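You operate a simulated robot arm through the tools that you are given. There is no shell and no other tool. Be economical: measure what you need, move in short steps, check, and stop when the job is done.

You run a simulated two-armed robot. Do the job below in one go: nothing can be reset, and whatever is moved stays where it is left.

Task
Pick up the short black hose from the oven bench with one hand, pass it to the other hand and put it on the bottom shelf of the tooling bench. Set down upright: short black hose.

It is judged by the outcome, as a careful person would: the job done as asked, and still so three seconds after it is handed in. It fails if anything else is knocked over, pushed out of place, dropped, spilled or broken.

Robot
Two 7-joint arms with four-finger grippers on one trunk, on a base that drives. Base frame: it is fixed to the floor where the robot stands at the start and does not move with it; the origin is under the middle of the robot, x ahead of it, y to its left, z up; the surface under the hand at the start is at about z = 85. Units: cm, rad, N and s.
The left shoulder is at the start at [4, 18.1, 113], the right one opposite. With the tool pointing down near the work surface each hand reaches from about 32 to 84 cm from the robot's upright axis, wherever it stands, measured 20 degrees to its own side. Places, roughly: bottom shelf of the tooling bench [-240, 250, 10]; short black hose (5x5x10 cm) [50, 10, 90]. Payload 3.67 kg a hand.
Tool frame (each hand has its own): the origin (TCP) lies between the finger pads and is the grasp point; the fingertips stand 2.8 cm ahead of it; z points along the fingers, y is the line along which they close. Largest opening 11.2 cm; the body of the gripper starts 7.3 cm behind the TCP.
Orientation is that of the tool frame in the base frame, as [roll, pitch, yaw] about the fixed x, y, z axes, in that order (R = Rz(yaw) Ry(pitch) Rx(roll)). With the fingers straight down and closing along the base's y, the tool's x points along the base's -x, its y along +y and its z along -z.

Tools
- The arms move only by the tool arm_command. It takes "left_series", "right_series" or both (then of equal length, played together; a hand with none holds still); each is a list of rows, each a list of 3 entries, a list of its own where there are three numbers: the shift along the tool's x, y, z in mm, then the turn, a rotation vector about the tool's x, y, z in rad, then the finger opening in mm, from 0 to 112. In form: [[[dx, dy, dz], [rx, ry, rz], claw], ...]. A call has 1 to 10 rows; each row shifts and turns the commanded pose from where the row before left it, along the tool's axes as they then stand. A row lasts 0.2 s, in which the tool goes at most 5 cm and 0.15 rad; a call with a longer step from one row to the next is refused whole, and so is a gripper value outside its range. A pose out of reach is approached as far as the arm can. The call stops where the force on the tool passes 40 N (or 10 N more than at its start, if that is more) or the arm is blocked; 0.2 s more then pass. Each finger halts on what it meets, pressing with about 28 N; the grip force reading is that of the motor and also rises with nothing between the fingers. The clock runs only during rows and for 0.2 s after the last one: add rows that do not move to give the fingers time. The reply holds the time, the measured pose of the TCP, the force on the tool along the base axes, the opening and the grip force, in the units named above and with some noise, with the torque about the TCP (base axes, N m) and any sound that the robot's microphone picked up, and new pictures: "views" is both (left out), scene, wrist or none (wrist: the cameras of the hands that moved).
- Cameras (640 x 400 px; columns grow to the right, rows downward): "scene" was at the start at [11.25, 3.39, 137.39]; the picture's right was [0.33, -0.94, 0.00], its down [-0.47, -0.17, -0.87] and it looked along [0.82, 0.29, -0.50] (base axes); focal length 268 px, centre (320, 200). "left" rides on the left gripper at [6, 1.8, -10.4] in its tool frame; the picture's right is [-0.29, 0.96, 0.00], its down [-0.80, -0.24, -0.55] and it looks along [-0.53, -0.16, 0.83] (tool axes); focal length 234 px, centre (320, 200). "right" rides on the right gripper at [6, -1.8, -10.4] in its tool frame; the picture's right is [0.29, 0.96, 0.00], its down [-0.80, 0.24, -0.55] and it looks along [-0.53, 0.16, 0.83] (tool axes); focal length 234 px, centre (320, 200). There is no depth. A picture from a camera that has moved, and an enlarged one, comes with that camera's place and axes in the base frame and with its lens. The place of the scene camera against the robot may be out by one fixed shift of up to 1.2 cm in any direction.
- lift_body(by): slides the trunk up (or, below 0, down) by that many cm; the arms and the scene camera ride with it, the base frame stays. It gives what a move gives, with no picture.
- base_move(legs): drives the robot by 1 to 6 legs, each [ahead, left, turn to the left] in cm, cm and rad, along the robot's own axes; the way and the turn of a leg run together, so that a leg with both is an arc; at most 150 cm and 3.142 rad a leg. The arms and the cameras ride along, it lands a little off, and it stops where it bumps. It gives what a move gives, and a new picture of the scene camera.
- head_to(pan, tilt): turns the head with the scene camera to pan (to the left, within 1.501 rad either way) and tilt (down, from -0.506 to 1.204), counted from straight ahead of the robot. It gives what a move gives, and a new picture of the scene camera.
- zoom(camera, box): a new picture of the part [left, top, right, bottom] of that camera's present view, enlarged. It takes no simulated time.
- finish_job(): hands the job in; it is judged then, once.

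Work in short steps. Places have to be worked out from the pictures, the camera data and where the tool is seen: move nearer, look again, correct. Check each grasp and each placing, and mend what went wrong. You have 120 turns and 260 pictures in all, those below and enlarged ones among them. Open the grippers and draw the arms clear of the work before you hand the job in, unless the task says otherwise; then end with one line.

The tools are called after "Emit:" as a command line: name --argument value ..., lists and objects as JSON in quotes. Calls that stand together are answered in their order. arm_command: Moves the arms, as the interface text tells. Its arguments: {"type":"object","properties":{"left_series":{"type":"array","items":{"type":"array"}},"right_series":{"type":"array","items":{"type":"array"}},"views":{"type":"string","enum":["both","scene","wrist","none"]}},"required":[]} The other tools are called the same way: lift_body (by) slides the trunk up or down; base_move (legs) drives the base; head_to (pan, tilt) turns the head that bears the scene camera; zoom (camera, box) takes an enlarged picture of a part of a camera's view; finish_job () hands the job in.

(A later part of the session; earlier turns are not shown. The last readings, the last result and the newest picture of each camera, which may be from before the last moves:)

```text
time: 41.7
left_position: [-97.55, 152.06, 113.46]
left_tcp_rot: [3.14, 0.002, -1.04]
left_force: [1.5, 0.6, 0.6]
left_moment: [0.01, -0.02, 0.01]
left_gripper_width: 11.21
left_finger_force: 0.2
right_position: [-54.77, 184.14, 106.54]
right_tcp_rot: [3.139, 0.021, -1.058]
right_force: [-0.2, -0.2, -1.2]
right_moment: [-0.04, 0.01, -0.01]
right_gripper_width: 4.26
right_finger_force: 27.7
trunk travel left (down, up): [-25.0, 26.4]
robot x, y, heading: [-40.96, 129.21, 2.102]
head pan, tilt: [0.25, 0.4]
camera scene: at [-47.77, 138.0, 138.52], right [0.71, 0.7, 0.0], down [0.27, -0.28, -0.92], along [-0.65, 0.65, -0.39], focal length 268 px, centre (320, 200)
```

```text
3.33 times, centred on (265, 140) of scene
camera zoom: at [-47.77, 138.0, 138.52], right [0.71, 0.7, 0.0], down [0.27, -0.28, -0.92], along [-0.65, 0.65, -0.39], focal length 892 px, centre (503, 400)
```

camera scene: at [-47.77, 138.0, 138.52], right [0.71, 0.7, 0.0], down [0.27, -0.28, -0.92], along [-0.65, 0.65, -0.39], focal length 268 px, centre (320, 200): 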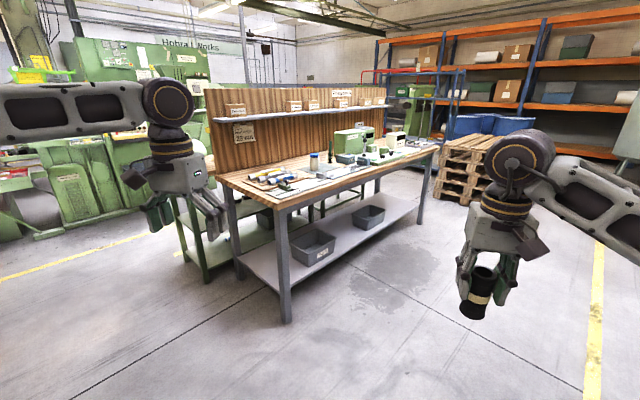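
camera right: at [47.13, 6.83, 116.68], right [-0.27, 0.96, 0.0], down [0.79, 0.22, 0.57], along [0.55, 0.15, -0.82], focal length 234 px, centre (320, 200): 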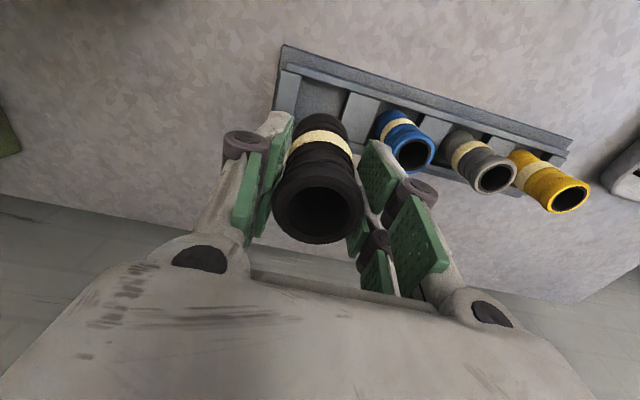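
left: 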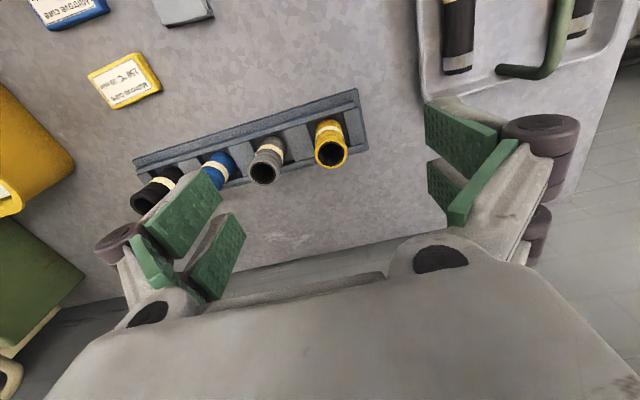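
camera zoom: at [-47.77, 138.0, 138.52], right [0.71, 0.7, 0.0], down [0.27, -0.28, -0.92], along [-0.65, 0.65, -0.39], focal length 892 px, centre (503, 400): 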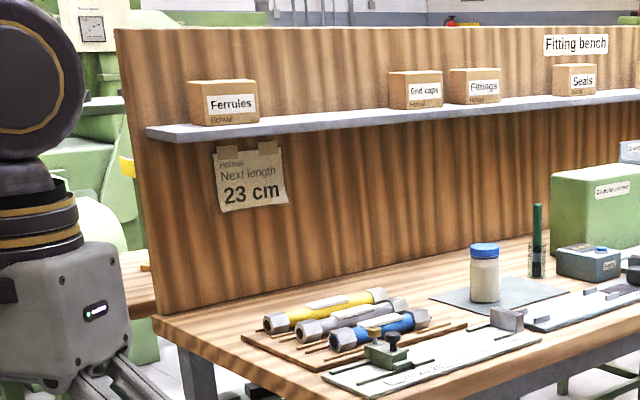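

The grey one is the "Fitting bench", so the green-legged one behind it, around x -255, should be the tooling bench. I'll face -x and drive along the aisle at y≈145 to view it.

Emit:
base_move --legs '[[0, 0, 1.04], [110, -15, 0]]'

Emit:
head_to --pan -0.75 --tilt 0.6

```text
time: 50.4
left_position: [-199.56, 107.53, 113.45]
left_tcp_rot: [-3.141, 0.001, -0.007]
left_force: [0.2, 0.6, 0.8]
left_moment: [-0.02, -0.01, -0.05]
left_gripper_width: 11.2
left_finger_force: 0.0
right_position: [-205.37, 160.63, 106.37]
right_tcp_rot: [3.141, 0.021, -0.021]
right_force: [0.0, -0.7, -1.6]
right_moment: [-0.01, 0.0, -0.02]
right_gripper_width: 4.28
right_finger_force: 28.2
trunk travel left (down, up): [-25.0, 26.4]
robot x, y, heading: [-150.8, 144.62, 3.134]
head pan, tilt: [0.25, 0.4]
camera scene: at [-161.31, 142.77, 138.52], right [-0.24, 0.97, 0.0], down [0.38, 0.09, -0.92], along [-0.89, -0.22, -0.39], focal length 268 px, centre (320, 200)
```

scene: 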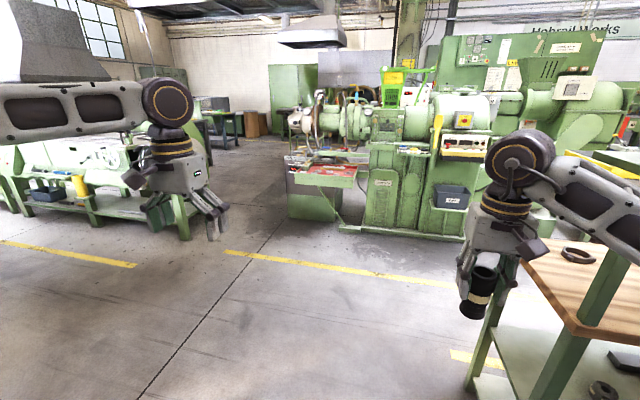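

```text
time: 51.6
left_position: [-199.42, 107.61, 113.34]
left_tcp_rot: [-3.141, 0.004, -0.005]
left_force: [0.0, -0.5, 0.5]
left_moment: [0.01, -0.01, -0.01]
left_gripper_width: 11.2
left_finger_force: 0.0
right_position: [-205.29, 160.62, 106.54]
right_tcp_rot: [3.139, 0.023, -0.023]
right_force: [-0.2, 0.9, -1.7]
right_moment: [0.02, -0.02, 0.03]
right_gripper_width: 4.25
right_finger_force: 27.9
trunk travel left (down, up): [-25.0, 26.4]
robot x, y, heading: [-150.9, 144.32, 3.139]
head pan, tilt: [-0.75, 0.6]
camera scene: at [-158.74, 151.07, 136.7], right [0.68, 0.73, 0.0], down [0.41, -0.39, -0.83], along [-0.6, 0.56, -0.56], focal length 268 px, centre (320, 200)
```

scene: 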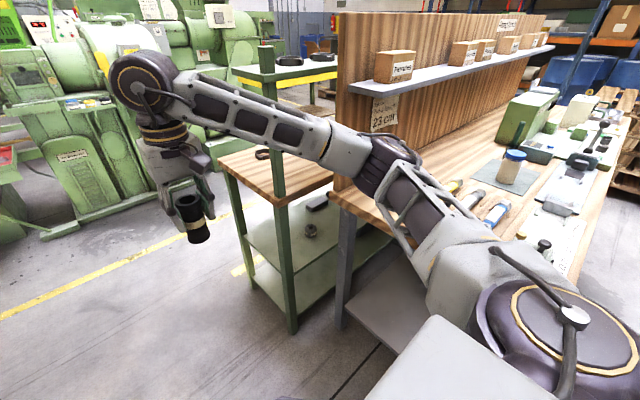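

The green bench has end posts at y≈193, x -273…-226. It has a wood top, a mid shelf and a bottom shelf, and its end looks open. I'll do the handover here in the open aisle, with the two hands' closing directions perpendicular. The right hand goes to the middle first and turns its closing direction fore-aft.

Emit:
arm_command --right_series '[[[-20, 40, 0], [0, 0, 0], 30], [[-20, 40, 0], [0, 0, 0], 30], [[-20, 40, 0], [0, 0, 0], 30], [[0, 0, 0], [0, 0, -0.14], 30], [[0, 0, 0], [0, 0, -0.14], 30], [[0, 0, 0], [0, 0, -0.14], 30], [[0, 0, 0], [0, 0, -0.14], 30], [[0, 0, 0], [0, 0, -0.14], 30], [[0, 0, 0], [0, 0, 0], 30]]' --views "none"

Emit:
head_to --pan 0.0 --tilt 0.55

```text
time: 53.6
left_position: [-199.41, 107.48, 113.41]
left_tcp_rot: [-3.142, 0.002, -0.004]
left_force: [-0.7, -0.2, -0.5]
left_moment: [-0.02, 0.02, -0.01]
left_gripper_width: 11.23
left_finger_force: 0.1
right_position: [-211.59, 148.76, 106.73]
right_tcp_rot: [-3.129, 0.019, 0.678]
right_force: [-0.7, 0.2, -0.6]
right_moment: [0.0, 0.01, -0.03]
right_gripper_width: 4.25
right_finger_force: 28.0
trunk travel left (down, up): [-25.0, 26.4]
robot x, y, heading: [-150.63, 144.73, 3.137]
head pan, tilt: [-0.75, 0.6]
```

```text
time: 54.8
left_position: [-199.34, 107.41, 113.39]
left_tcp_rot: [3.141, 0.002, -0.005]
left_force: [-0.2, -0.5, -0.3]
left_moment: [0.01, -0.01, 0.01]
left_gripper_width: 11.2
left_finger_force: 0.2
right_position: [-211.47, 148.67, 106.7]
right_tcp_rot: [-3.129, 0.017, 0.677]
right_force: [-0.2, -0.3, -2.1]
right_moment: [0.02, -0.02, -0.04]
right_gripper_width: 4.27
right_finger_force: 27.7
trunk travel left (down, up): [-25.0, 26.4]
robot x, y, heading: [-150.78, 144.8, 3.13]
head pan, tilt: [0.0, 0.55]
camera scene: at [-161.29, 145.06, 137.15], right [0.01, 1.0, 0.0], down [0.52, 0.0, -0.85], along [-0.85, 0.0, -0.52], focal length 268 px, centre (320, 200)
```

scene: 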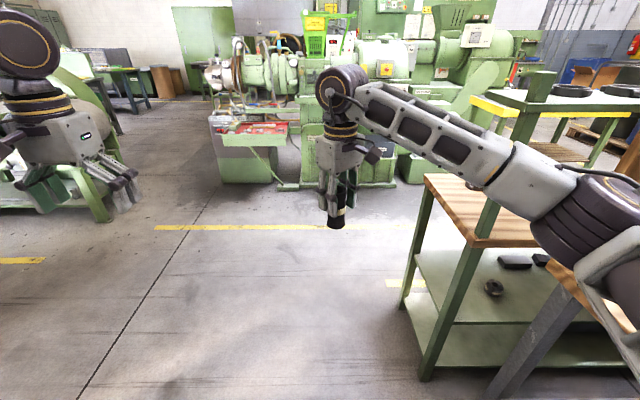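

Holding well. I'll finish the right-hand turn and at the same time pitch the left hand up, so its fingers point forward about 35° below horizontal.

Emit:
arm_command --right_series '[[[0, 0, 0], [0, 0, -0.145], 30], [[0, 0, 0], [0, 0, -0.145], 30], [[0, 0, 0], [0, 0, -0.145], 30], [[0, 0, 0], [0, 0, -0.145], 30], [[0, 0, 0], [0, 0, -0.145], 30], [[0, 0, 0], [0, 0, -0.145], 30], [[0, 0, 0], [0, 0, 0], 30], [[0, 0, 0], [0, 0, 0], 30]]' --left_series '[[[0, 0, 0], [0, -0.14, 0], 112], [[0, 0, 0], [0, -0.14, 0], 112], [[0, 0, 0], [0, -0.14, 0], 112], [[0, 0, 0], [0, -0.14, 0], 112], [[0, 0, 0], [0, -0.14, 0], 112], [[0, 0, 0], [0, -0.14, 0], 112], [[0, 0, 0], [0, -0.12, 0], 112], [[0, 0, 0], [0, 0, 0], 112]]' --views "both"

```text
time: 56.5
left_position: [-199.48, 107.47, 113.53]
left_tcp_rot: [3.139, 0.963, -0.005]
left_force: [0.1, 0.5, -0.4]
left_moment: [0.03, 0.02, -0.01]
left_gripper_width: 11.2
left_finger_force: 0.1
right_position: [-211.56, 148.65, 106.55]
right_tcp_rot: [-3.126, 0.016, 0.871]
right_force: [0.7, 0.0, -1.5]
right_moment: [-0.03, 0.0, 0.01]
right_gripper_width: 4.23
right_finger_force: 28.0
right hand out of reach, approached as far as the arm can: row 2, 3, 4, 5, 6
trunk travel left (down, up): [-25.0, 26.4]
robot x, y, heading: [-151.07, 144.4, 3.143]
head pan, tilt: [0.0, 0.55]
camera scene: at [-161.28, 145.09, 137.16], right [0.0, 1.0, 0.0], down [0.52, 0.0, -0.85], along [-0.85, 0.0, -0.52], focal length 268 px, centre (320, 200)
camera right: at [-208.96, 154.46, 116.87], right [0.92, -0.4, -0.02], down [-0.32, -0.76, 0.56], along [-0.24, -0.51, -0.83], focal length 234 px, centre (320, 200)
camera left: at [-187.51, 105.64, 114.38], right [-0.17, -0.96, 0.24], down [0.0, 0.24, 0.97], along [-0.99, 0.16, -0.04], focal length 234 px, centre (320, 200)
```

scene: 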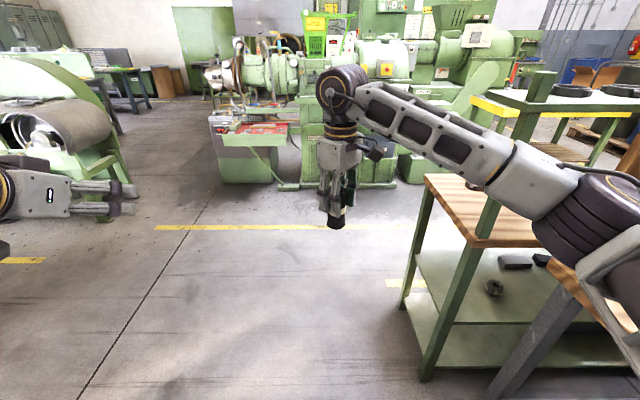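
right: 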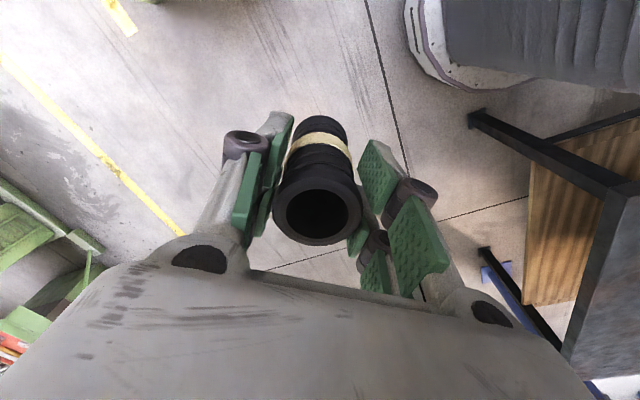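
left: 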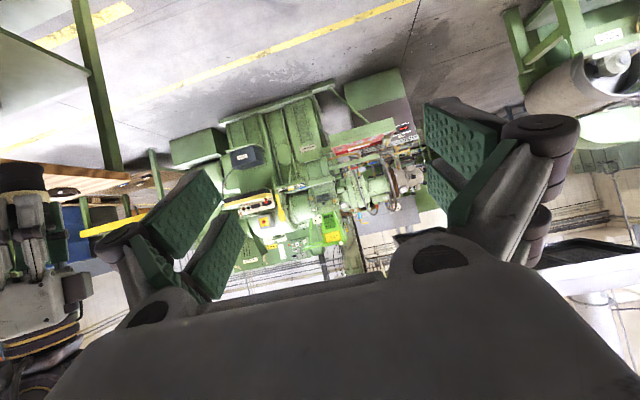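

The right wrist stops at 40° short of the full turn. So the left hand will come in yawed 40° to the right instead, pointing forward-right at about [-0.63, 0.53, -0.57], which keeps it perpendicular to the right hand's closing line. I'll yaw the left hand first, then move to 16 cm short of the hose.

Emit:
arm_command --left_series '[[[0, 0, 0], [0.115, 0, 0.08], 112], [[0, 0, 0], [0.115, 0, 0.08], 112], [[0, 0, 0], [0.115, 0, 0.08], 112], [[0, 0, 0], [0.115, 0, 0.08], 112], [[0, 0, 0], [0.115, 0, 0.08], 112], [[0, 0, 0], [0, 0, 0], 112]]' --views "none"

Emit:
arm_command --left_series '[[[-18, -34, 27], [0, 0, 0], 112], [[-18, -34, 27], [0, 0, 0], 112], [[-18, -34, 27], [0, 0, 0], 112], [[-18, -34, 27], [0, 0, 0], 112], [[-18, -34, 27], [0, 0, 0], 112], [[-18, -34, 27], [0, 0, 0], 112], [[0, 0, 0], [0, 0, 0], 112]]' --views "both"

```text
time: 58.0
left_position: [-199.35, 107.36, 113.36]
left_tcp_rot: [-3.14, 0.962, -0.707]
left_force: [-0.5, 0.2, -0.2]
left_moment: [0.02, 0.01, 0.01]
left_gripper_width: 11.2
left_finger_force: 0.0
right_position: [-211.57, 148.85, 106.71]
right_tcp_rot: [-3.127, 0.015, 0.871]
right_force: [-0.3, 0.0, -0.9]
right_moment: [0.01, 0.02, 0.0]
right_gripper_width: 4.27
right_finger_force: 27.8
trunk travel left (down, up): [-25.0, 26.4]
robot x, y, heading: [-150.73, 144.76, 3.138]
head pan, tilt: [0.0, 0.55]
```

```text
time: 59.5
left_position: [-201.14, 135.54, 112.98]
left_tcp_rot: [-3.14, 0.963, -0.701]
left_force: [0.1, -0.4, 0.7]
left_moment: [0.01, -0.01, 0.0]
left_gripper_width: 11.2
left_finger_force: 0.0
right_position: [-211.62, 148.55, 106.64]
right_tcp_rot: [-3.126, 0.016, 0.871]
right_force: [0.9, 0.2, -1.0]
right_moment: [0.03, 0.02, -0.01]
right_gripper_width: 4.25
right_finger_force: 27.7
trunk travel left (down, up): [-25.0, 26.4]
robot x, y, heading: [-151.41, 144.5, 3.139]
head pan, tilt: [0.0, 0.55]
camera scene: at [-161.23, 144.93, 137.16], right [0.0, 1.0, 0.0], down [0.52, 0.0, -0.85], along [-0.85, 0.0, -0.52], focal length 268 px, centre (320, 200)
camera left: at [-193.18, 126.46, 113.87], right [-0.75, -0.62, 0.24], down [0.15, 0.18, 0.97], along [-0.65, 0.76, -0.04], focal length 234 px, centre (320, 200)
```

scene: 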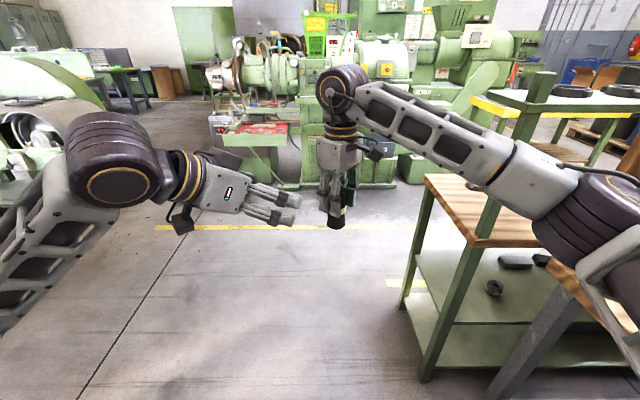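
left: 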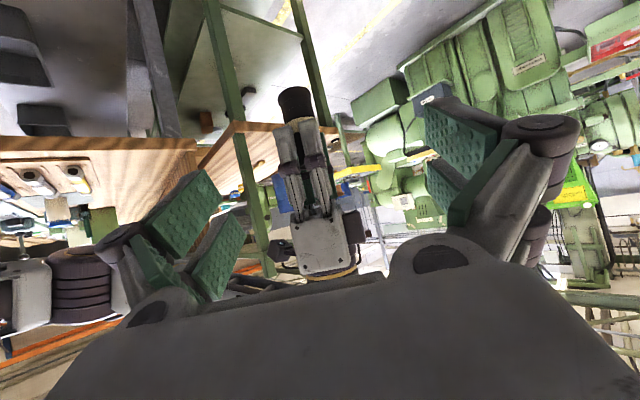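

The hose bottom shows at about [-211.9, 148.2, 99.8], so its centre is near z 104.7. I'll line the left hand up and advance 8 cm, then check.

Emit:
arm_command --left_series '[[[-6, -16, 0], [0, 0, 0], 112], [[-6, -16, 0], [0, 0, 0], 112], [[0, 0, 30], [0, 0, 0], 112], [[0, 0, 30], [0, 0, 0], 112], [[0, 0, 20], [0, 0, 0], 112], [[0, 0, 0], [0, 0, 0], 112]]' --views "both"

```text
time: 61.0
left_position: [-204.45, 142.77, 109.39]
left_tcp_rot: [-3.14, 0.963, -0.702]
left_force: [0.0, -0.1, -0.5]
left_moment: [-0.02, -0.02, 0.01]
left_gripper_width: 11.2
left_finger_force: 0.0
right_position: [-211.53, 148.76, 106.63]
right_tcp_rot: [-3.124, 0.017, 0.871]
right_force: [0.4, 0.1, -1.4]
right_moment: [0.0, -0.01, -0.03]
right_gripper_width: 4.25
right_finger_force: 28.3
trunk travel left (down, up): [-25.0, 26.4]
robot x, y, heading: [-150.98, 144.8, 3.142]
head pan, tilt: [0.0, 0.55]
camera scene: at [-161.27, 145.04, 137.15], right [0.0, 1.0, 0.0], down [0.52, 0.0, -0.85], along [-0.85, 0.0, -0.52], focal length 268 px, centre (320, 200)
camera left: at [-196.6, 133.66, 110.36], right [-0.75, -0.62, 0.24], down [0.15, 0.18, 0.97], along [-0.65, 0.76, -0.04], focal length 234 px, centre (320, 200)
```

scene: 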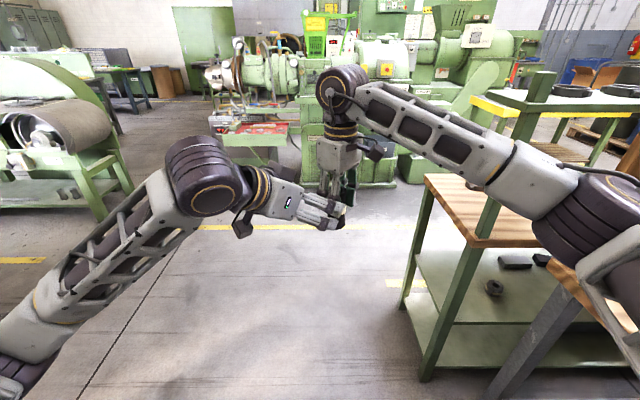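
left: 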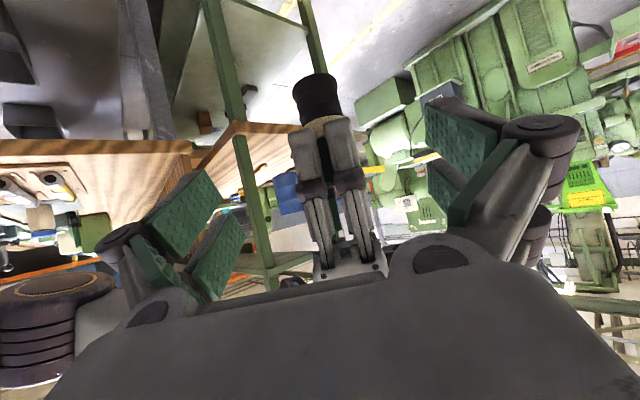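

Aligned on the tool axis, with about 10.5 cm still to go. I'll advance slowly and watch forces.

Emit:
arm_command --left_series '[[[0, 2, 25], [0, 0, 0], 112], [[0, 0, 25], [0, 0, 0], 112], [[0, 0, 20], [0, 0, 0], 112], [[0, 0, 0], [0, 0, 0], 112]]' --views "both"

```text
time: 62.0
left_position: [-208.99, 146.37, 105.53]
left_tcp_rot: [-3.139, 0.963, -0.704]
left_force: [-0.1, -0.6, -0.2]
left_moment: [-0.02, 0.02, -0.02]
left_gripper_width: 11.19
left_finger_force: 0.1
right_position: [-211.57, 148.71, 106.64]
right_tcp_rot: [-3.127, 0.016, 0.871]
right_force: [0.3, 0.9, -1.5]
right_moment: [0.02, 0.0, -0.02]
right_gripper_width: 4.28
right_finger_force: 27.8
trunk travel left (down, up): [-25.0, 26.4]
robot x, y, heading: [-150.91, 144.47, 3.14]
head pan, tilt: [0.0, 0.55]
camera scene: at [-161.26, 145.03, 137.15], right [0.0, 1.0, 0.0], down [0.52, 0.0, -0.85], along [-0.85, 0.0, -0.52], focal length 268 px, centre (320, 200)
camera left: at [-201.06, 137.2, 106.43], right [-0.75, -0.62, 0.24], down [0.15, 0.18, 0.97], along [-0.65, 0.76, -0.04], focal length 234 px, centre (320, 200)
```

scene: 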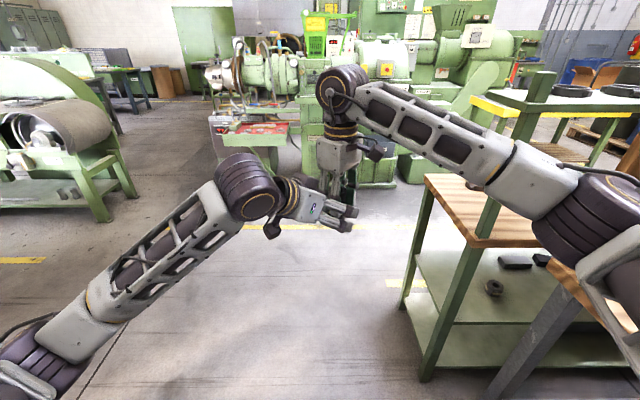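
left: 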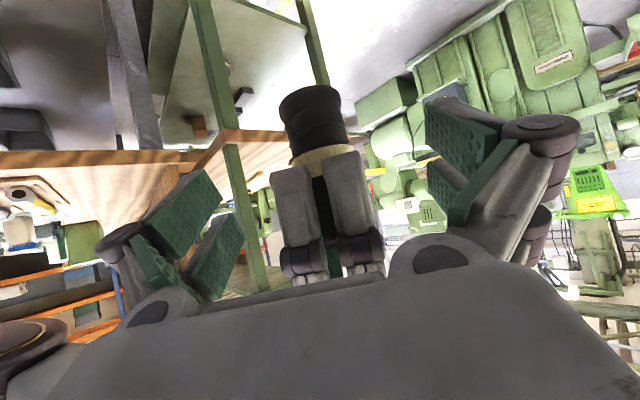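

Good clearance to the right hand's knuckles. I'll advance the final 3.5 cm with a 3 mm sideways correction, then close the left fingers.

Emit:
arm_command --left_series '[[[0, -3, 15], [0, 0, 0], 112], [[0, 0, 20], [0, 0, 0], 112], [[0, 0, 0], [0, 0, 0], 80], [[0, 0, 0], [0, 0, 0], 60]]' --views "both"

```text
time: 63.0
left_position: [-210.93, 148.37, 103.42]
left_tcp_rot: [-3.14, 0.963, -0.704]
left_force: [0.4, 0.0, -0.3]
left_moment: [-0.01, 0.02, -0.04]
left_gripper_width: 6.0
left_finger_force: 0.0
right_position: [-211.66, 148.7, 106.58]
right_tcp_rot: [-3.126, 0.015, 0.871]
right_force: [0.3, 0.2, -1.9]
right_moment: [0.02, -0.03, 0.03]
right_gripper_width: 4.26
right_finger_force: 27.4
trunk travel left (down, up): [-25.0, 26.4]
robot x, y, heading: [-151.12, 144.62, 3.137]
head pan, tilt: [0.0, 0.55]
camera scene: at [-161.31, 145.08, 137.15], right [0.0, 1.0, 0.0], down [0.52, 0.0, -0.85], along [-0.85, 0.0, -0.52], focal length 268 px, centre (320, 200)
camera left: at [-203.07, 139.28, 104.34], right [-0.75, -0.62, 0.24], down [0.15, 0.18, 0.97], along [-0.65, 0.76, -0.04], focal length 234 px, centre (320, 200)
```

scene: 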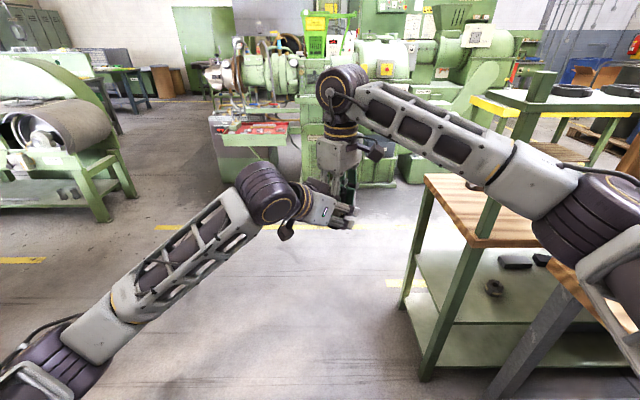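
left: 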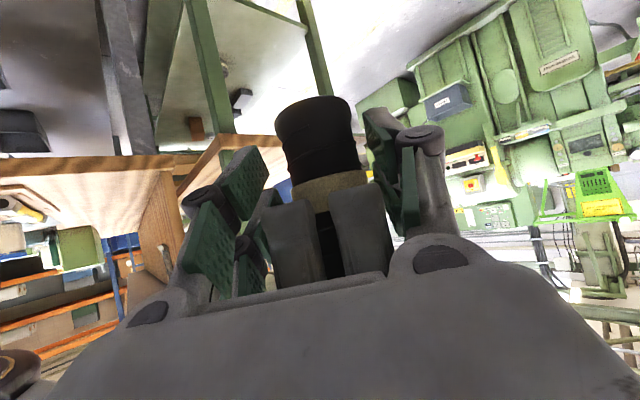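

The left fingers are centred around the hose at 6.0 cm opening. The forked fingers look wide, so closing shows whether they reach the hose (about 4.3 cm) or stop on the right fingers (about 5 cm).

Emit:
arm_command --left_series '[[[0, 0, 0], [0, 0, 0], 52], [[0, 0, 0], [0, 0, 0], 45], [[0, 0, 0], [0, 0, 0], 35], [[0, 0, 0], [0, 0, 0], 30], [[0, 0, 0], [0, 0, 0], 30]]' --views "wrist"

Emit:
zoom --camera "scene" --box '[270, 150, 400, 250]'

Emit:
zoom --camera "right" --box '[180, 80, 480, 300]'

```text
time: 64.2
left_position: [-210.91, 148.15, 103.4]
left_tcp_rot: [-3.141, 0.961, -0.703]
left_force: [-9.8, -9.1, -1.1]
left_moment: [0.01, 0.01, 0.49]
left_gripper_width: 5.0
left_finger_force: 18.1
right_position: [-211.64, 148.82, 106.58]
right_tcp_rot: [-3.125, 0.012, 0.869]
right_force: [9.7, 9.8, -0.3]
right_moment: [0.28, -0.3, -0.4]
right_gripper_width: 4.28
right_finger_force: 27.8
trunk travel left (down, up): [-25.0, 26.4]
robot x, y, heading: [-151.01, 144.32, 3.137]
head pan, tilt: [0.0, 0.55]
camera left: at [-203.11, 139.2, 104.36], right [-0.74, -0.62, 0.24], down [0.15, 0.18, 0.97], along [-0.65, 0.76, -0.04], focal length 234 px, centre (320, 200)
```

left: 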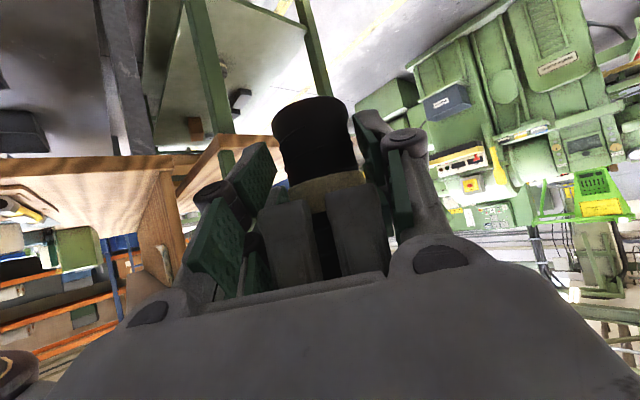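

```text
4.00 times, centred on (335, 200) of scene
camera zoom: at [-161.29, 145.06, 137.15], right [0.0, 1.0, 0.0], down [0.52, 0.0, -0.85], along [-0.85, 0.0, -0.52], focal length 1070 px, centre (260, 200)
```

zoom: 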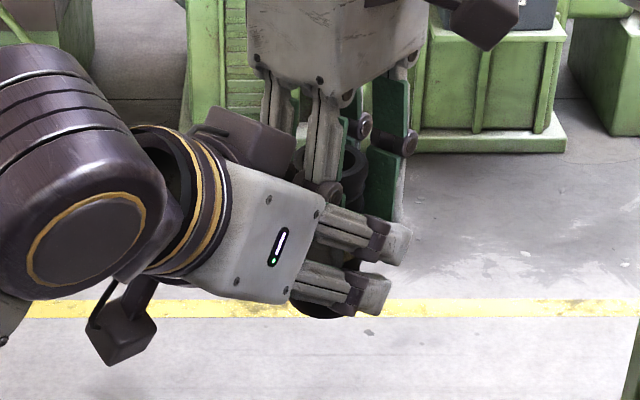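

```text
1.82 times, centred on (330, 190) of right
camera zoom: at [-208.97, 154.47, 116.86], right [0.92, -0.4, -0.02], down [-0.32, -0.76, 0.56], along [-0.24, -0.51, -0.83], focal length 426 px, centre (302, 218)
```

zoom: 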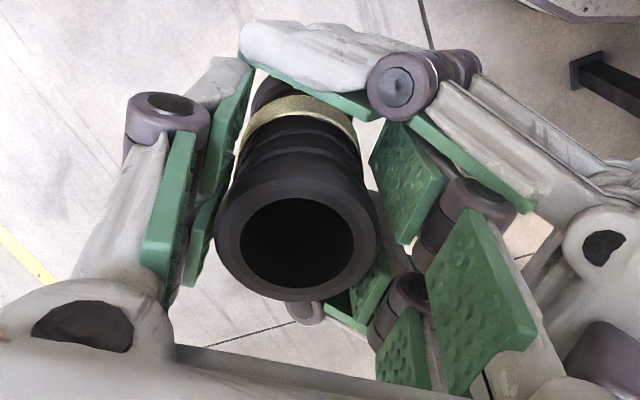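

As suspected, it stopped at 5.0 cm on the right fingers, so the hose isn't held. I'll use a two-step regrasp instead. First the left hand grips the free bottom 4 cm horizontally, and the right re-grips only the top. Then the left takes its final tilted grip. I'll open, back off, level the left hand and lower it.

Emit:
arm_command --left_series '[[[0, 0, 0], [0, 0, 0], 112], [[0, 0, -48], [0, 0, 0], 112], [[0, 0, -48], [0, 0, 0], 112], [[0, 0, 0], [0, -0.122, 0], 112], [[0, 0, 0], [0, -0.122, 0], 112], [[0, 0, 0], [0, -0.122, 0], 112], [[0, 0, 0], [0, -0.122, 0], 112], [[0, 0, 0], [0, -0.122, 0], 112], [[40, 0, 0], [0, 0, 0], 112], [[37, 0, 0], [0, 0, 0], 112]]' --views "both"

```text
time: 66.3
left_position: [-204.87, 143.4, 101.34]
left_tcp_rot: [0.021, 1.569, 2.456]
left_force: [0.1, 0.0, 0.5]
left_moment: [-0.01, 0.0, -0.02]
left_gripper_width: 11.2
left_finger_force: 0.0
right_position: [-211.56, 148.69, 106.73]
right_tcp_rot: [-3.127, 0.017, 0.873]
right_force: [-0.2, 0.2, -1.1]
right_moment: [-0.02, -0.02, 0.0]
right_gripper_width: 4.27
right_finger_force: 27.7
trunk travel left (down, up): [-25.0, 26.4]
robot x, y, heading: [-150.78, 144.43, 3.142]
head pan, tilt: [0.0, 0.55]
camera scene: at [-161.27, 145.05, 137.15], right [0.0, 1.0, 0.0], down [0.52, 0.0, -0.85], along [-0.85, 0.0, -0.52], focal length 268 px, centre (320, 200)
camera left: at [-198.25, 135.19, 95.21], right [-0.62, -0.73, 0.29], down [0.58, -0.18, 0.8], along [-0.53, 0.66, 0.53], focal length 234 px, centre (320, 200)
```

scene: 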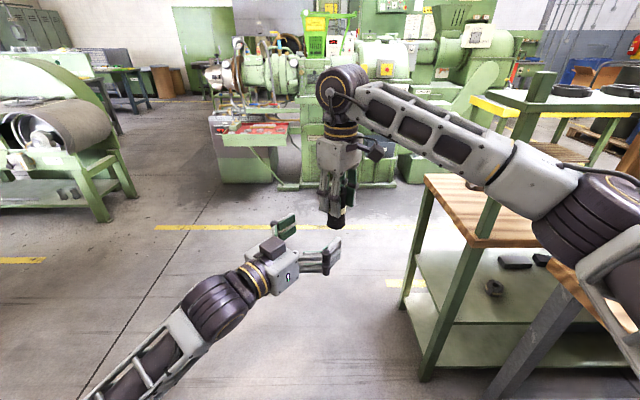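
left: 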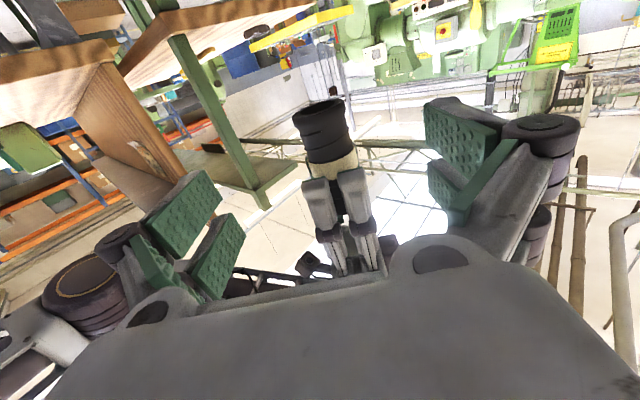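

Level and aligned. I'll advance 7.9 cm and close on the lower part.

Emit:
arm_command --left_series '[[[1, 1, 28], [0, 0, 0], 112], [[1, 1, 28], [0, 0, 0], 112], [[0, 0, 23], [0, 0, 0], 100], [[0, 0, 0], [0, 0, 0], 70], [[0, 0, 0], [0, 0, 0], 50], [[0, 0, 0], [0, 0, 0], 30], [[0, 0, 0], [0, 0, 0], 30], [[0, 0, 0], [0, 0, 0], 30]]' --views "both"

Emit:
zoom --camera "scene" --box '[270, 150, 400, 250]'

```text
time: 68.2
left_position: [-211.35, 148.22, 100.97]
left_tcp_rot: [1.641, 1.571, -2.203]
left_force: [-9.2, -8.5, 1.1]
left_moment: [0.38, -0.38, 0.15]
left_gripper_width: 4.19
left_finger_force: 28.0
right_position: [-211.61, 148.75, 106.57]
right_tcp_rot: [-3.126, 0.013, 0.871]
right_force: [8.5, 8.8, -1.2]
right_moment: [0.1, -0.12, -0.09]
right_gripper_width: 4.23
right_finger_force: 27.8
trunk travel left (down, up): [-25.0, 26.4]
robot x, y, heading: [-150.78, 144.5, 3.139]
head pan, tilt: [0.0, 0.55]
camera scene: at [-161.3, 145.07, 137.15], right [0.0, 1.0, 0.0], down [0.52, 0.0, -0.85], along [-0.85, 0.0, -0.52], focal length 268 px, centre (320, 200)
camera left: at [-204.52, 140.09, 94.9], right [-0.62, -0.73, 0.29], down [0.58, -0.18, 0.8], along [-0.53, 0.66, 0.53], focal length 234 px, centre (320, 200)
```

scene: 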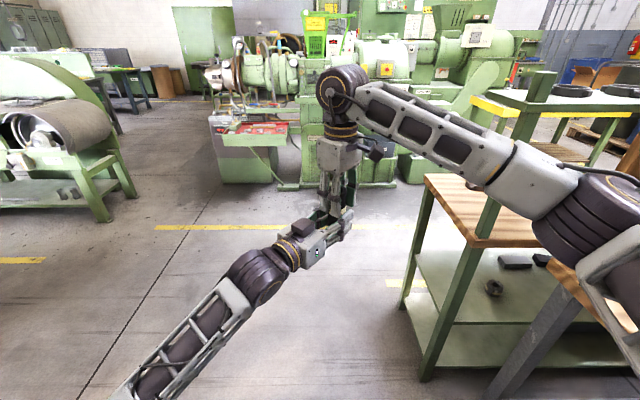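
left: 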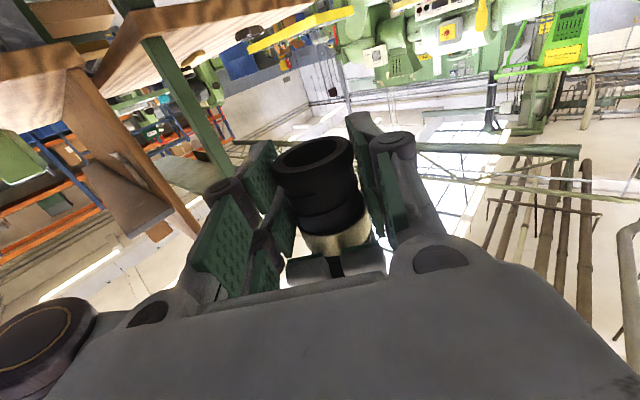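

```text
4.00 times, centred on (335, 200) of scene
camera zoom: at [-161.3, 145.07, 137.15], right [0.0, 1.0, 0.0], down [0.52, 0.0, -0.85], along [-0.85, 0.0, -0.52], focal length 1070 px, centre (260, 200)
```

zoom: 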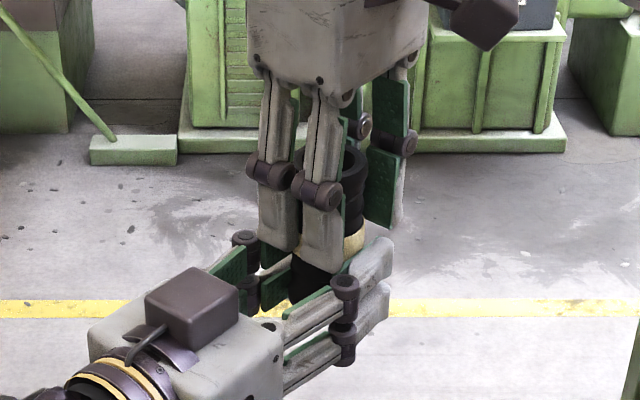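

The left hand now grips the hose itself (4.19 cm, 28 N) below the right fingertips. Next the right hand opens slightly, rises 4 cm and re-grips the top 2 cm.

Emit:
arm_command --right_series '[[[0, 0, 0], [0, 0, 0], 50], [[0, 0, 0], [0, 0, 0], 62], [[0, 0, 0], [0, 0, 0], 62]]' --views "both"

Emit:
zoom --camera "scene" --box '[270, 150, 400, 250]'

```text
time: 69.0
left_position: [-211.08, 148.31, 101.06]
left_tcp_rot: [-0.835, 1.57, 1.601]
left_force: [0.0, 0.1, 0.6]
left_moment: [-0.02, 0.01, 0.01]
left_gripper_width: 4.19
left_finger_force: 28.1
right_position: [-211.58, 148.71, 106.54]
right_tcp_rot: [-3.126, 0.016, 0.868]
right_force: [1.1, -0.7, 0.0]
right_moment: [-0.01, 0.02, -0.02]
right_gripper_width: 6.21
right_finger_force: 0.1
trunk travel left (down, up): [-25.0, 26.4]
robot x, y, heading: [-151.2, 144.7, 3.138]
head pan, tilt: [0.0, 0.55]
camera scene: at [-161.29, 145.06, 137.15], right [0.0, 1.0, 0.0], down [0.52, 0.0, -0.85], along [-0.85, 0.0, -0.52], focal length 268 px, centre (320, 200)
camera right: at [-208.97, 154.44, 116.87], right [0.92, -0.4, -0.02], down [-0.32, -0.76, 0.56], along [-0.24, -0.51, -0.83], focal length 234 px, centre (320, 200)
```

scene: 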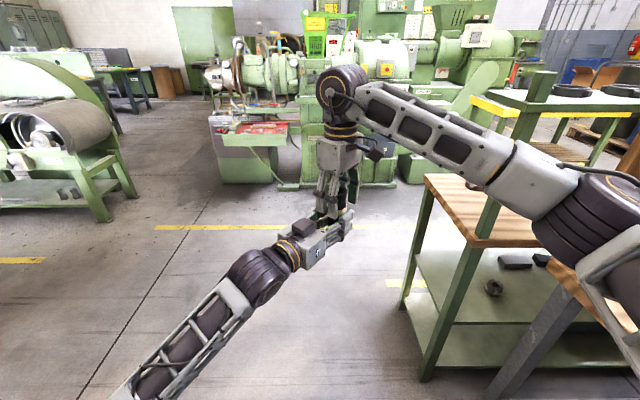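
right: 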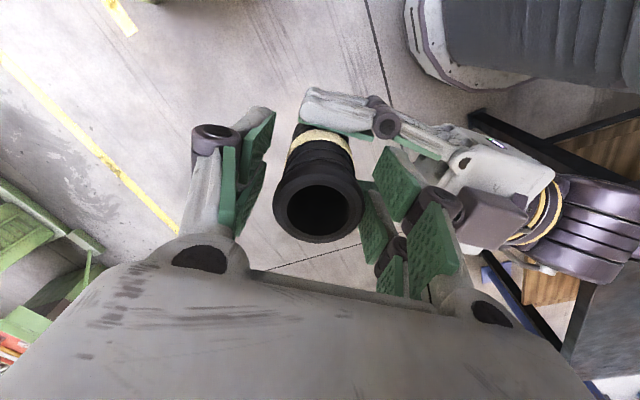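

```text
4.00 times, centred on (335, 200) of scene
camera zoom: at [-161.29, 145.06, 137.15], right [0.0, 1.0, 0.0], down [0.52, 0.0, -0.85], along [-0.85, 0.0, -0.52], focal length 1070 px, centre (260, 200)
```

zoom: 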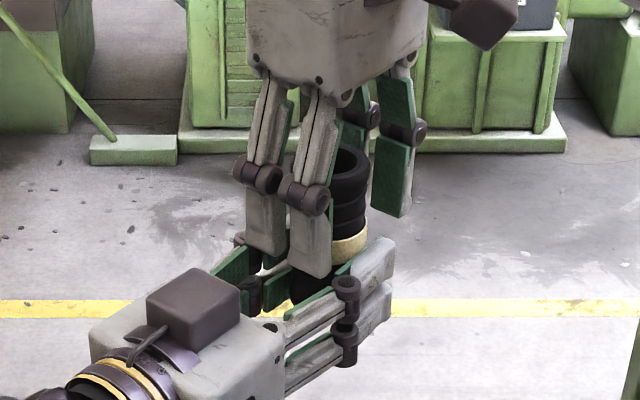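

The left hand holds it upright and steady. The right rises 4 cm and closes.

Emit:
arm_command --right_series '[[[0, 0, -20], [0, 0, 0], 62], [[0, 0, -20], [0, 0, 0], 62], [[0, 0, 0], [0, 0, 0], 45], [[0, 0, 0], [0, 0, 0], 30], [[0, 0, 0], [0, 0, 0], 30], [[0, 0, 0], [0, 0, 0], 30]]' --views "wrist"

Emit:
zoom --camera "scene" --box '[270, 150, 400, 250]'

```text
time: 70.3
left_position: [-211.12, 148.33, 100.93]
left_tcp_rot: [-1.195, 1.57, 1.241]
left_force: [-0.3, -1.0, -0.1]
left_moment: [0.14, -0.04, 0.06]
left_gripper_width: 4.18
left_finger_force: 28.3
right_position: [-211.6, 148.72, 110.59]
right_tcp_rot: [-3.127, 0.017, 0.872]
right_force: [-0.2, 0.7, 1.4]
right_moment: [-0.09, 0.03, -0.04]
right_gripper_width: 4.28
right_finger_force: 27.7
trunk travel left (down, up): [-25.0, 26.4]
robot x, y, heading: [-150.82, 144.83, 3.137]
head pan, tilt: [0.0, 0.55]
camera right: at [-208.9, 154.47, 120.88], right [0.92, -0.4, -0.02], down [-0.32, -0.76, 0.56], along [-0.24, -0.51, -0.83], focal length 234 px, centre (320, 200)
```

right: 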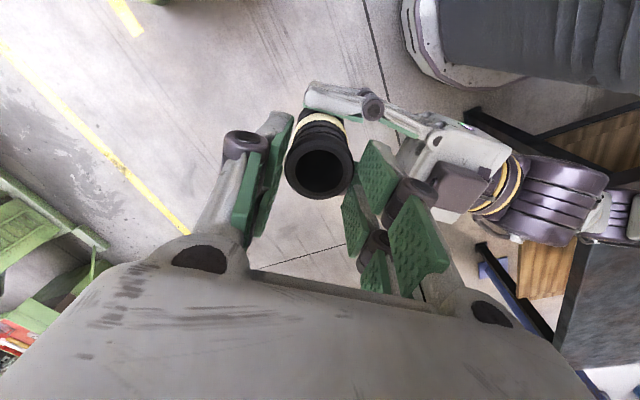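

```text
4.00 times, centred on (335, 200) of scene
camera zoom: at [-161.29, 145.06, 137.15], right [0.0, 1.0, 0.0], down [0.52, 0.0, -0.85], along [-0.85, 0.0, -0.52], focal length 1070 px, centre (260, 200)
```

zoom: 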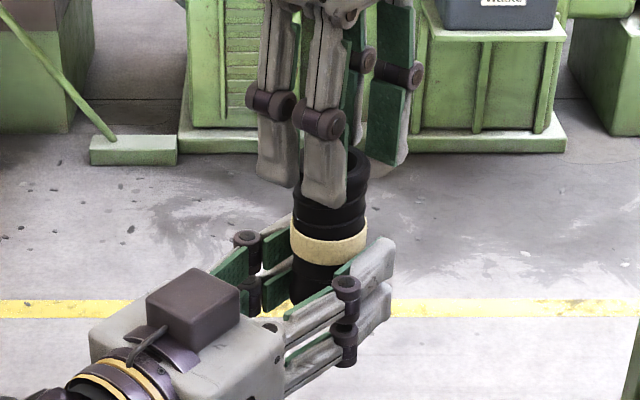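

Good, but only about 1 cm of the hose top is in the right fingers. I'll open, go down 1 cm and re-close for a firmer hold.

Emit:
arm_command --right_series '[[[0, 0, 0], [0, 0, 0], 60], [[0, 0, 10], [0, 0, 0], 60], [[0, 0, 0], [0, 0, 0], 45], [[0, 0, 0], [0, 0, 0], 30], [[0, 0, 0], [0, 0, 0], 30], [[0, 0, 0], [0, 0, 0], 30]]' --views "none"

Emit:
zoom --camera "scene" --box '[270, 150, 400, 250]'

```text
time: 71.8
left_position: [-211.17, 148.28, 101.0]
left_tcp_rot: [-0.64, 1.569, 1.797]
left_force: [-3.6, 0.4, 0.9]
left_moment: [-0.03, -0.21, 0.02]
left_gripper_width: 4.2
left_finger_force: 28.0
right_position: [-211.45, 148.81, 109.65]
right_tcp_rot: [-3.125, 0.016, 0.872]
right_force: [2.5, -1.6, -0.7]
right_moment: [-0.14, -0.09, 0.02]
right_gripper_width: 4.25
right_finger_force: 28.3
trunk travel left (down, up): [-25.0, 26.4]
robot x, y, heading: [-151.0, 144.97, 3.135]
head pan, tilt: [0.0, 0.55]
```

```text
4.00 times, centred on (335, 200) of scene
camera zoom: at [-161.29, 145.06, 137.15], right [0.0, 1.0, 0.0], down [0.52, 0.0, -0.85], along [-0.85, 0.0, -0.52], focal length 1070 px, centre (260, 200)
```

zoom: 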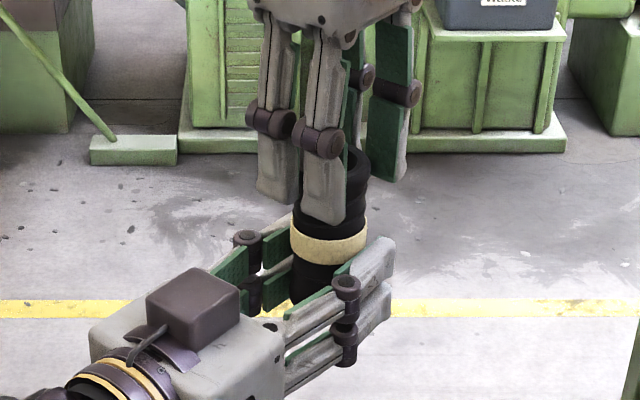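

Firm now. The left hand opens, backs off, tilts to 25° below horizontal and lines up with the hose middle.

Emit:
arm_command --left_series '[[[0, 0, 0], [0, 0, 0], 112], [[0, 0, -48], [0, 0, 0], 112], [[0, 0, -48], [0, 0, 0], 112], [[0, 0, 0], [0, 0.109, 0], 112], [[0, 0, 0], [0, 0.109, 0], 112], [[0, 0, 0], [0, 0.109, 0], 112], [[0, 0, 0], [0, 0.109, 0], 112], [[-28, 0, 0], [0, 0, 0], 112], [[-28, 0, 0], [0, 0, 0], 112], [[0, 0, 0], [0, 0, 0], 112]]' --views "both"

```text
time: 74.0
left_position: [-205.53, 143.61, 106.15]
left_tcp_rot: [-3.139, 1.134, -0.703]
left_force: [0.5, -0.6, -0.4]
left_moment: [0.0, -0.02, -0.01]
left_gripper_width: 11.2
left_finger_force: 0.1
right_position: [-211.4, 148.85, 109.53]
right_tcp_rot: [-3.126, 0.016, 0.87]
right_force: [-0.6, -0.5, 0.2]
right_moment: [0.04, 0.02, 0.01]
right_gripper_width: 4.24
right_finger_force: 27.6
trunk travel left (down, up): [-25.0, 26.4]
robot x, y, heading: [-150.86, 144.71, 3.14]
head pan, tilt: [0.0, 0.55]
camera scene: at [-161.26, 145.02, 137.15], right [0.0, 1.0, 0.0], down [0.52, 0.0, -0.85], along [-0.85, 0.0, -0.52], focal length 268 px, centre (320, 200)
camera left: at [-197.71, 134.43, 104.93], right [-0.71, -0.65, 0.26], down [0.28, 0.07, 0.96], along [-0.64, 0.76, 0.13], focal length 234 px, centre (320, 200)
```

scene: 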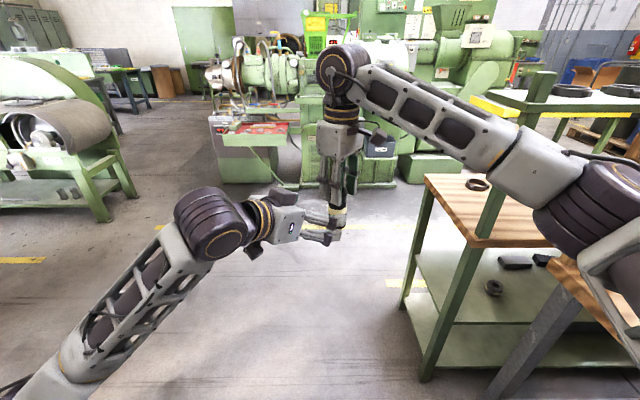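
left: 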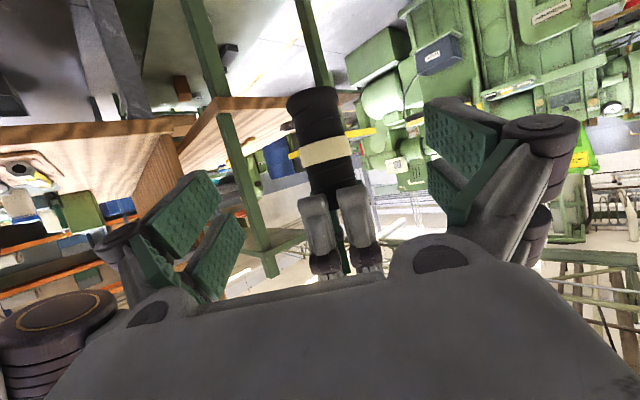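

Hose bottom at z≈99.1 and right fingertips at ≈106.5, so there's room for the forked fingers. I'll advance 7.6 cm and close.

Emit:
arm_command --left_series '[[[0, -1, 28], [0, 0, 0], 112], [[0, 0, 28], [0, 0, 0], 112], [[0, 0, 20], [0, 0, 0], 100], [[0, 0, 0], [0, 0, 0], 70], [[0, 0, 0], [0, 0, 0], 50], [[0, 0, 0], [0, 0, 0], 30], [[0, 0, 0], [0, 0, 0], 30], [[0, 0, 0], [0, 0, 0], 30]]' --views "wrist"

Emit:
zoom --camera "scene" --box '[270, 150, 400, 250]'

```text
time: 75.8
left_position: [-210.77, 148.09, 102.74]
left_tcp_rot: [-3.14, 1.133, -0.703]
left_force: [-6.6, -6.2, 0.3]
left_moment: [0.08, -0.14, 0.18]
left_gripper_width: 4.25
left_finger_force: 28.2
right_position: [-211.42, 148.76, 109.55]
right_tcp_rot: [-3.127, 0.016, 0.871]
right_force: [8.3, 6.8, 0.6]
right_moment: [0.36, -0.39, -0.08]
right_gripper_width: 4.26
right_finger_force: 28.2
trunk travel left (down, up): [-25.0, 26.4]
robot x, y, heading: [-151.17, 144.45, 3.134]
head pan, tilt: [0.0, 0.55]
camera left: at [-202.89, 138.93, 101.71], right [-0.71, -0.65, 0.26], down [0.28, 0.08, 0.96], along [-0.64, 0.75, 0.13], focal length 234 px, centre (320, 200)
```

left: 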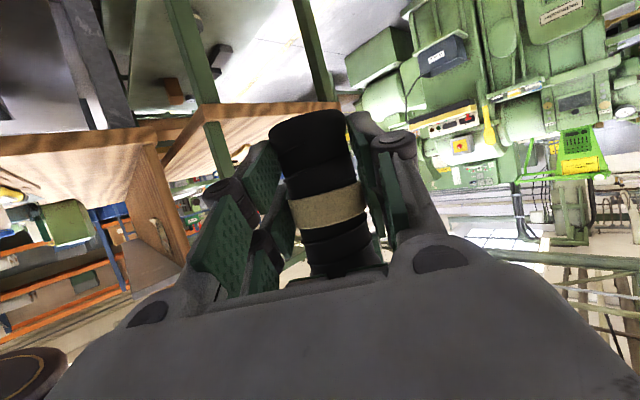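

```text
4.00 times, centred on (335, 200) of scene
camera zoom: at [-161.3, 145.06, 137.15], right [0.0, 1.0, 0.0], down [0.52, 0.0, -0.85], along [-0.85, 0.0, -0.52], focal length 1070 px, centre (260, 200)
```

zoom: 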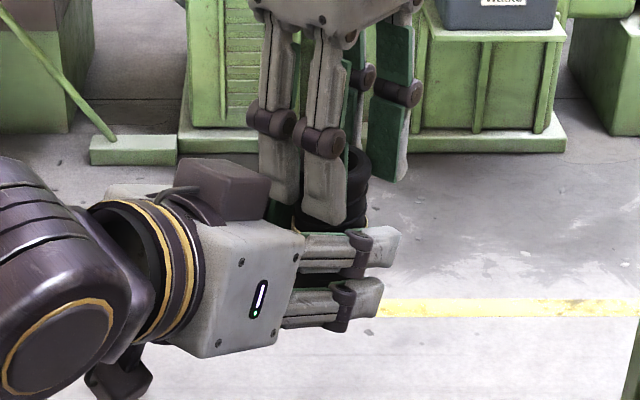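

The left grips the hose at 4.25 cm with 28 N. Now I release the right hand and raise it clear.

Emit:
arm_command --right_series '[[[0, 0, 0], [0, 0, 0], 50], [[0, 0, 0], [0, 0, 0], 66], [[0, 0, 0], [0, 0, 0], 66], [[0, 0, -20], [0, 0, 0], 66], [[0, 0, -40], [0, 0, 0], 66], [[0, 0, -40], [0, 0, 0], 66], [[0, 0, -20], [0, 0, 0], 66]]' --views "both"

Emit:
zoom --camera "scene" --box '[270, 150, 400, 250]'

Emit:
zoom --camera "left" --box '[160, 80, 480, 300]'

```text
time: 77.3
left_position: [-210.7, 147.98, 102.92]
left_tcp_rot: [-3.14, 1.133, -0.702]
left_force: [-0.9, -0.5, 0.3]
left_moment: [0.01, 0.02, -0.01]
left_gripper_width: 4.23
left_finger_force: 28.3
right_position: [-209.52, 148.31, 121.01]
right_tcp_rot: [-3.126, 0.016, 0.869]
right_force: [0.2, -0.9, -0.4]
right_moment: [-0.01, -0.01, -0.02]
right_gripper_width: 6.62
right_finger_force: 0.2
right hand out of reach, approached as far as the arm can: row 6, 7
trunk travel left (down, up): [-25.0, 26.4]
robot x, y, heading: [-150.77, 144.42, 3.138]
head pan, tilt: [0.0, 0.55]
camera scene: at [-161.29, 145.04, 137.15], right [0.0, 1.0, 0.0], down [0.52, 0.0, -0.85], along [-0.85, 0.0, -0.52], focal length 268 px, centre (320, 200)
camera right: at [-206.93, 154.11, 131.24], right [0.92, -0.4, -0.02], down [-0.32, -0.76, 0.56], along [-0.24, -0.51, -0.83], focal length 234 px, centre (320, 200)
```

scene: 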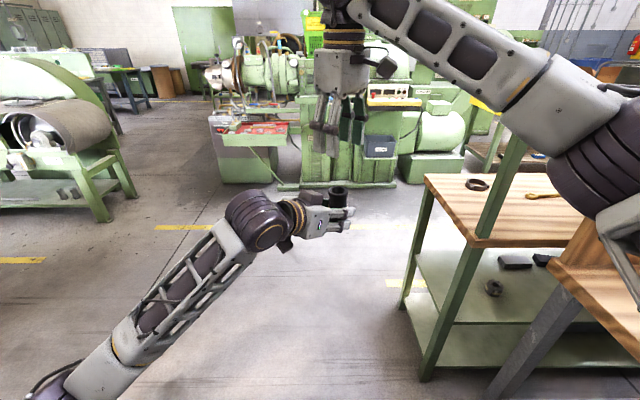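
right: 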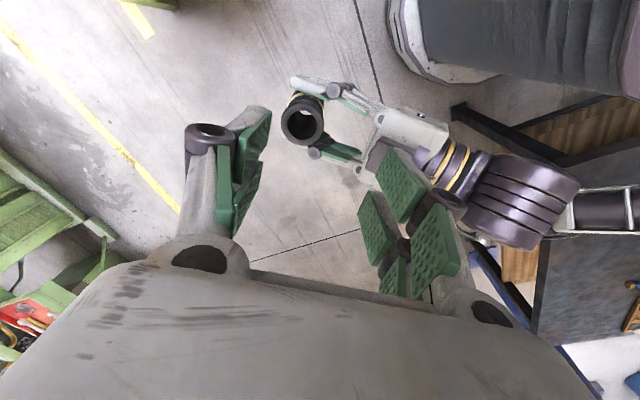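

```text
4.00 times, centred on (335, 200) of scene
camera zoom: at [-161.29, 145.04, 137.15], right [0.0, 1.0, 0.0], down [0.52, 0.0, -0.85], along [-0.85, 0.0, -0.52], focal length 1070 px, centre (260, 200)
```

zoom: 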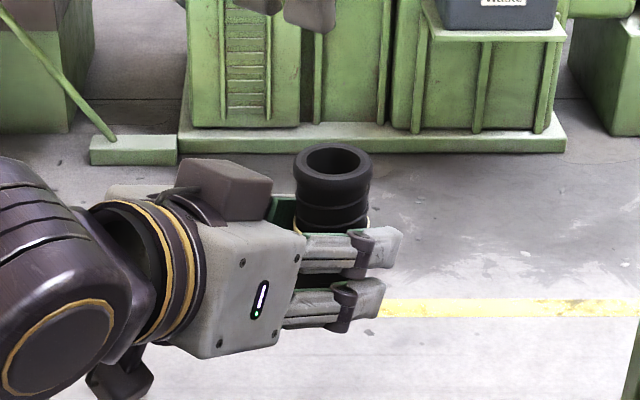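

```text
1.82 times, centred on (320, 190) of left
camera zoom: at [-202.84, 138.97, 101.71], right [-0.71, -0.65, 0.26], down [0.28, 0.07, 0.96], along [-0.64, 0.76, 0.13], focal length 426 px, centre (320, 218)
```

zoom: 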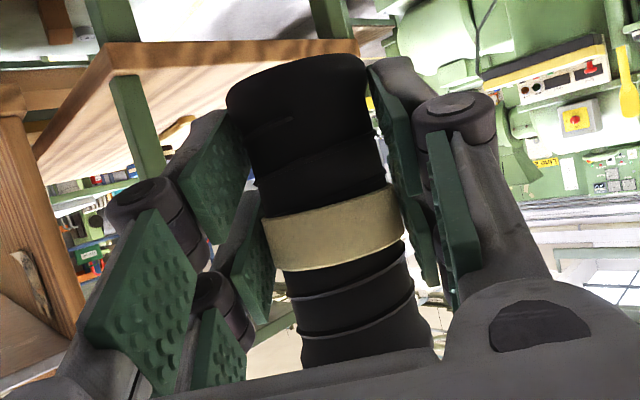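

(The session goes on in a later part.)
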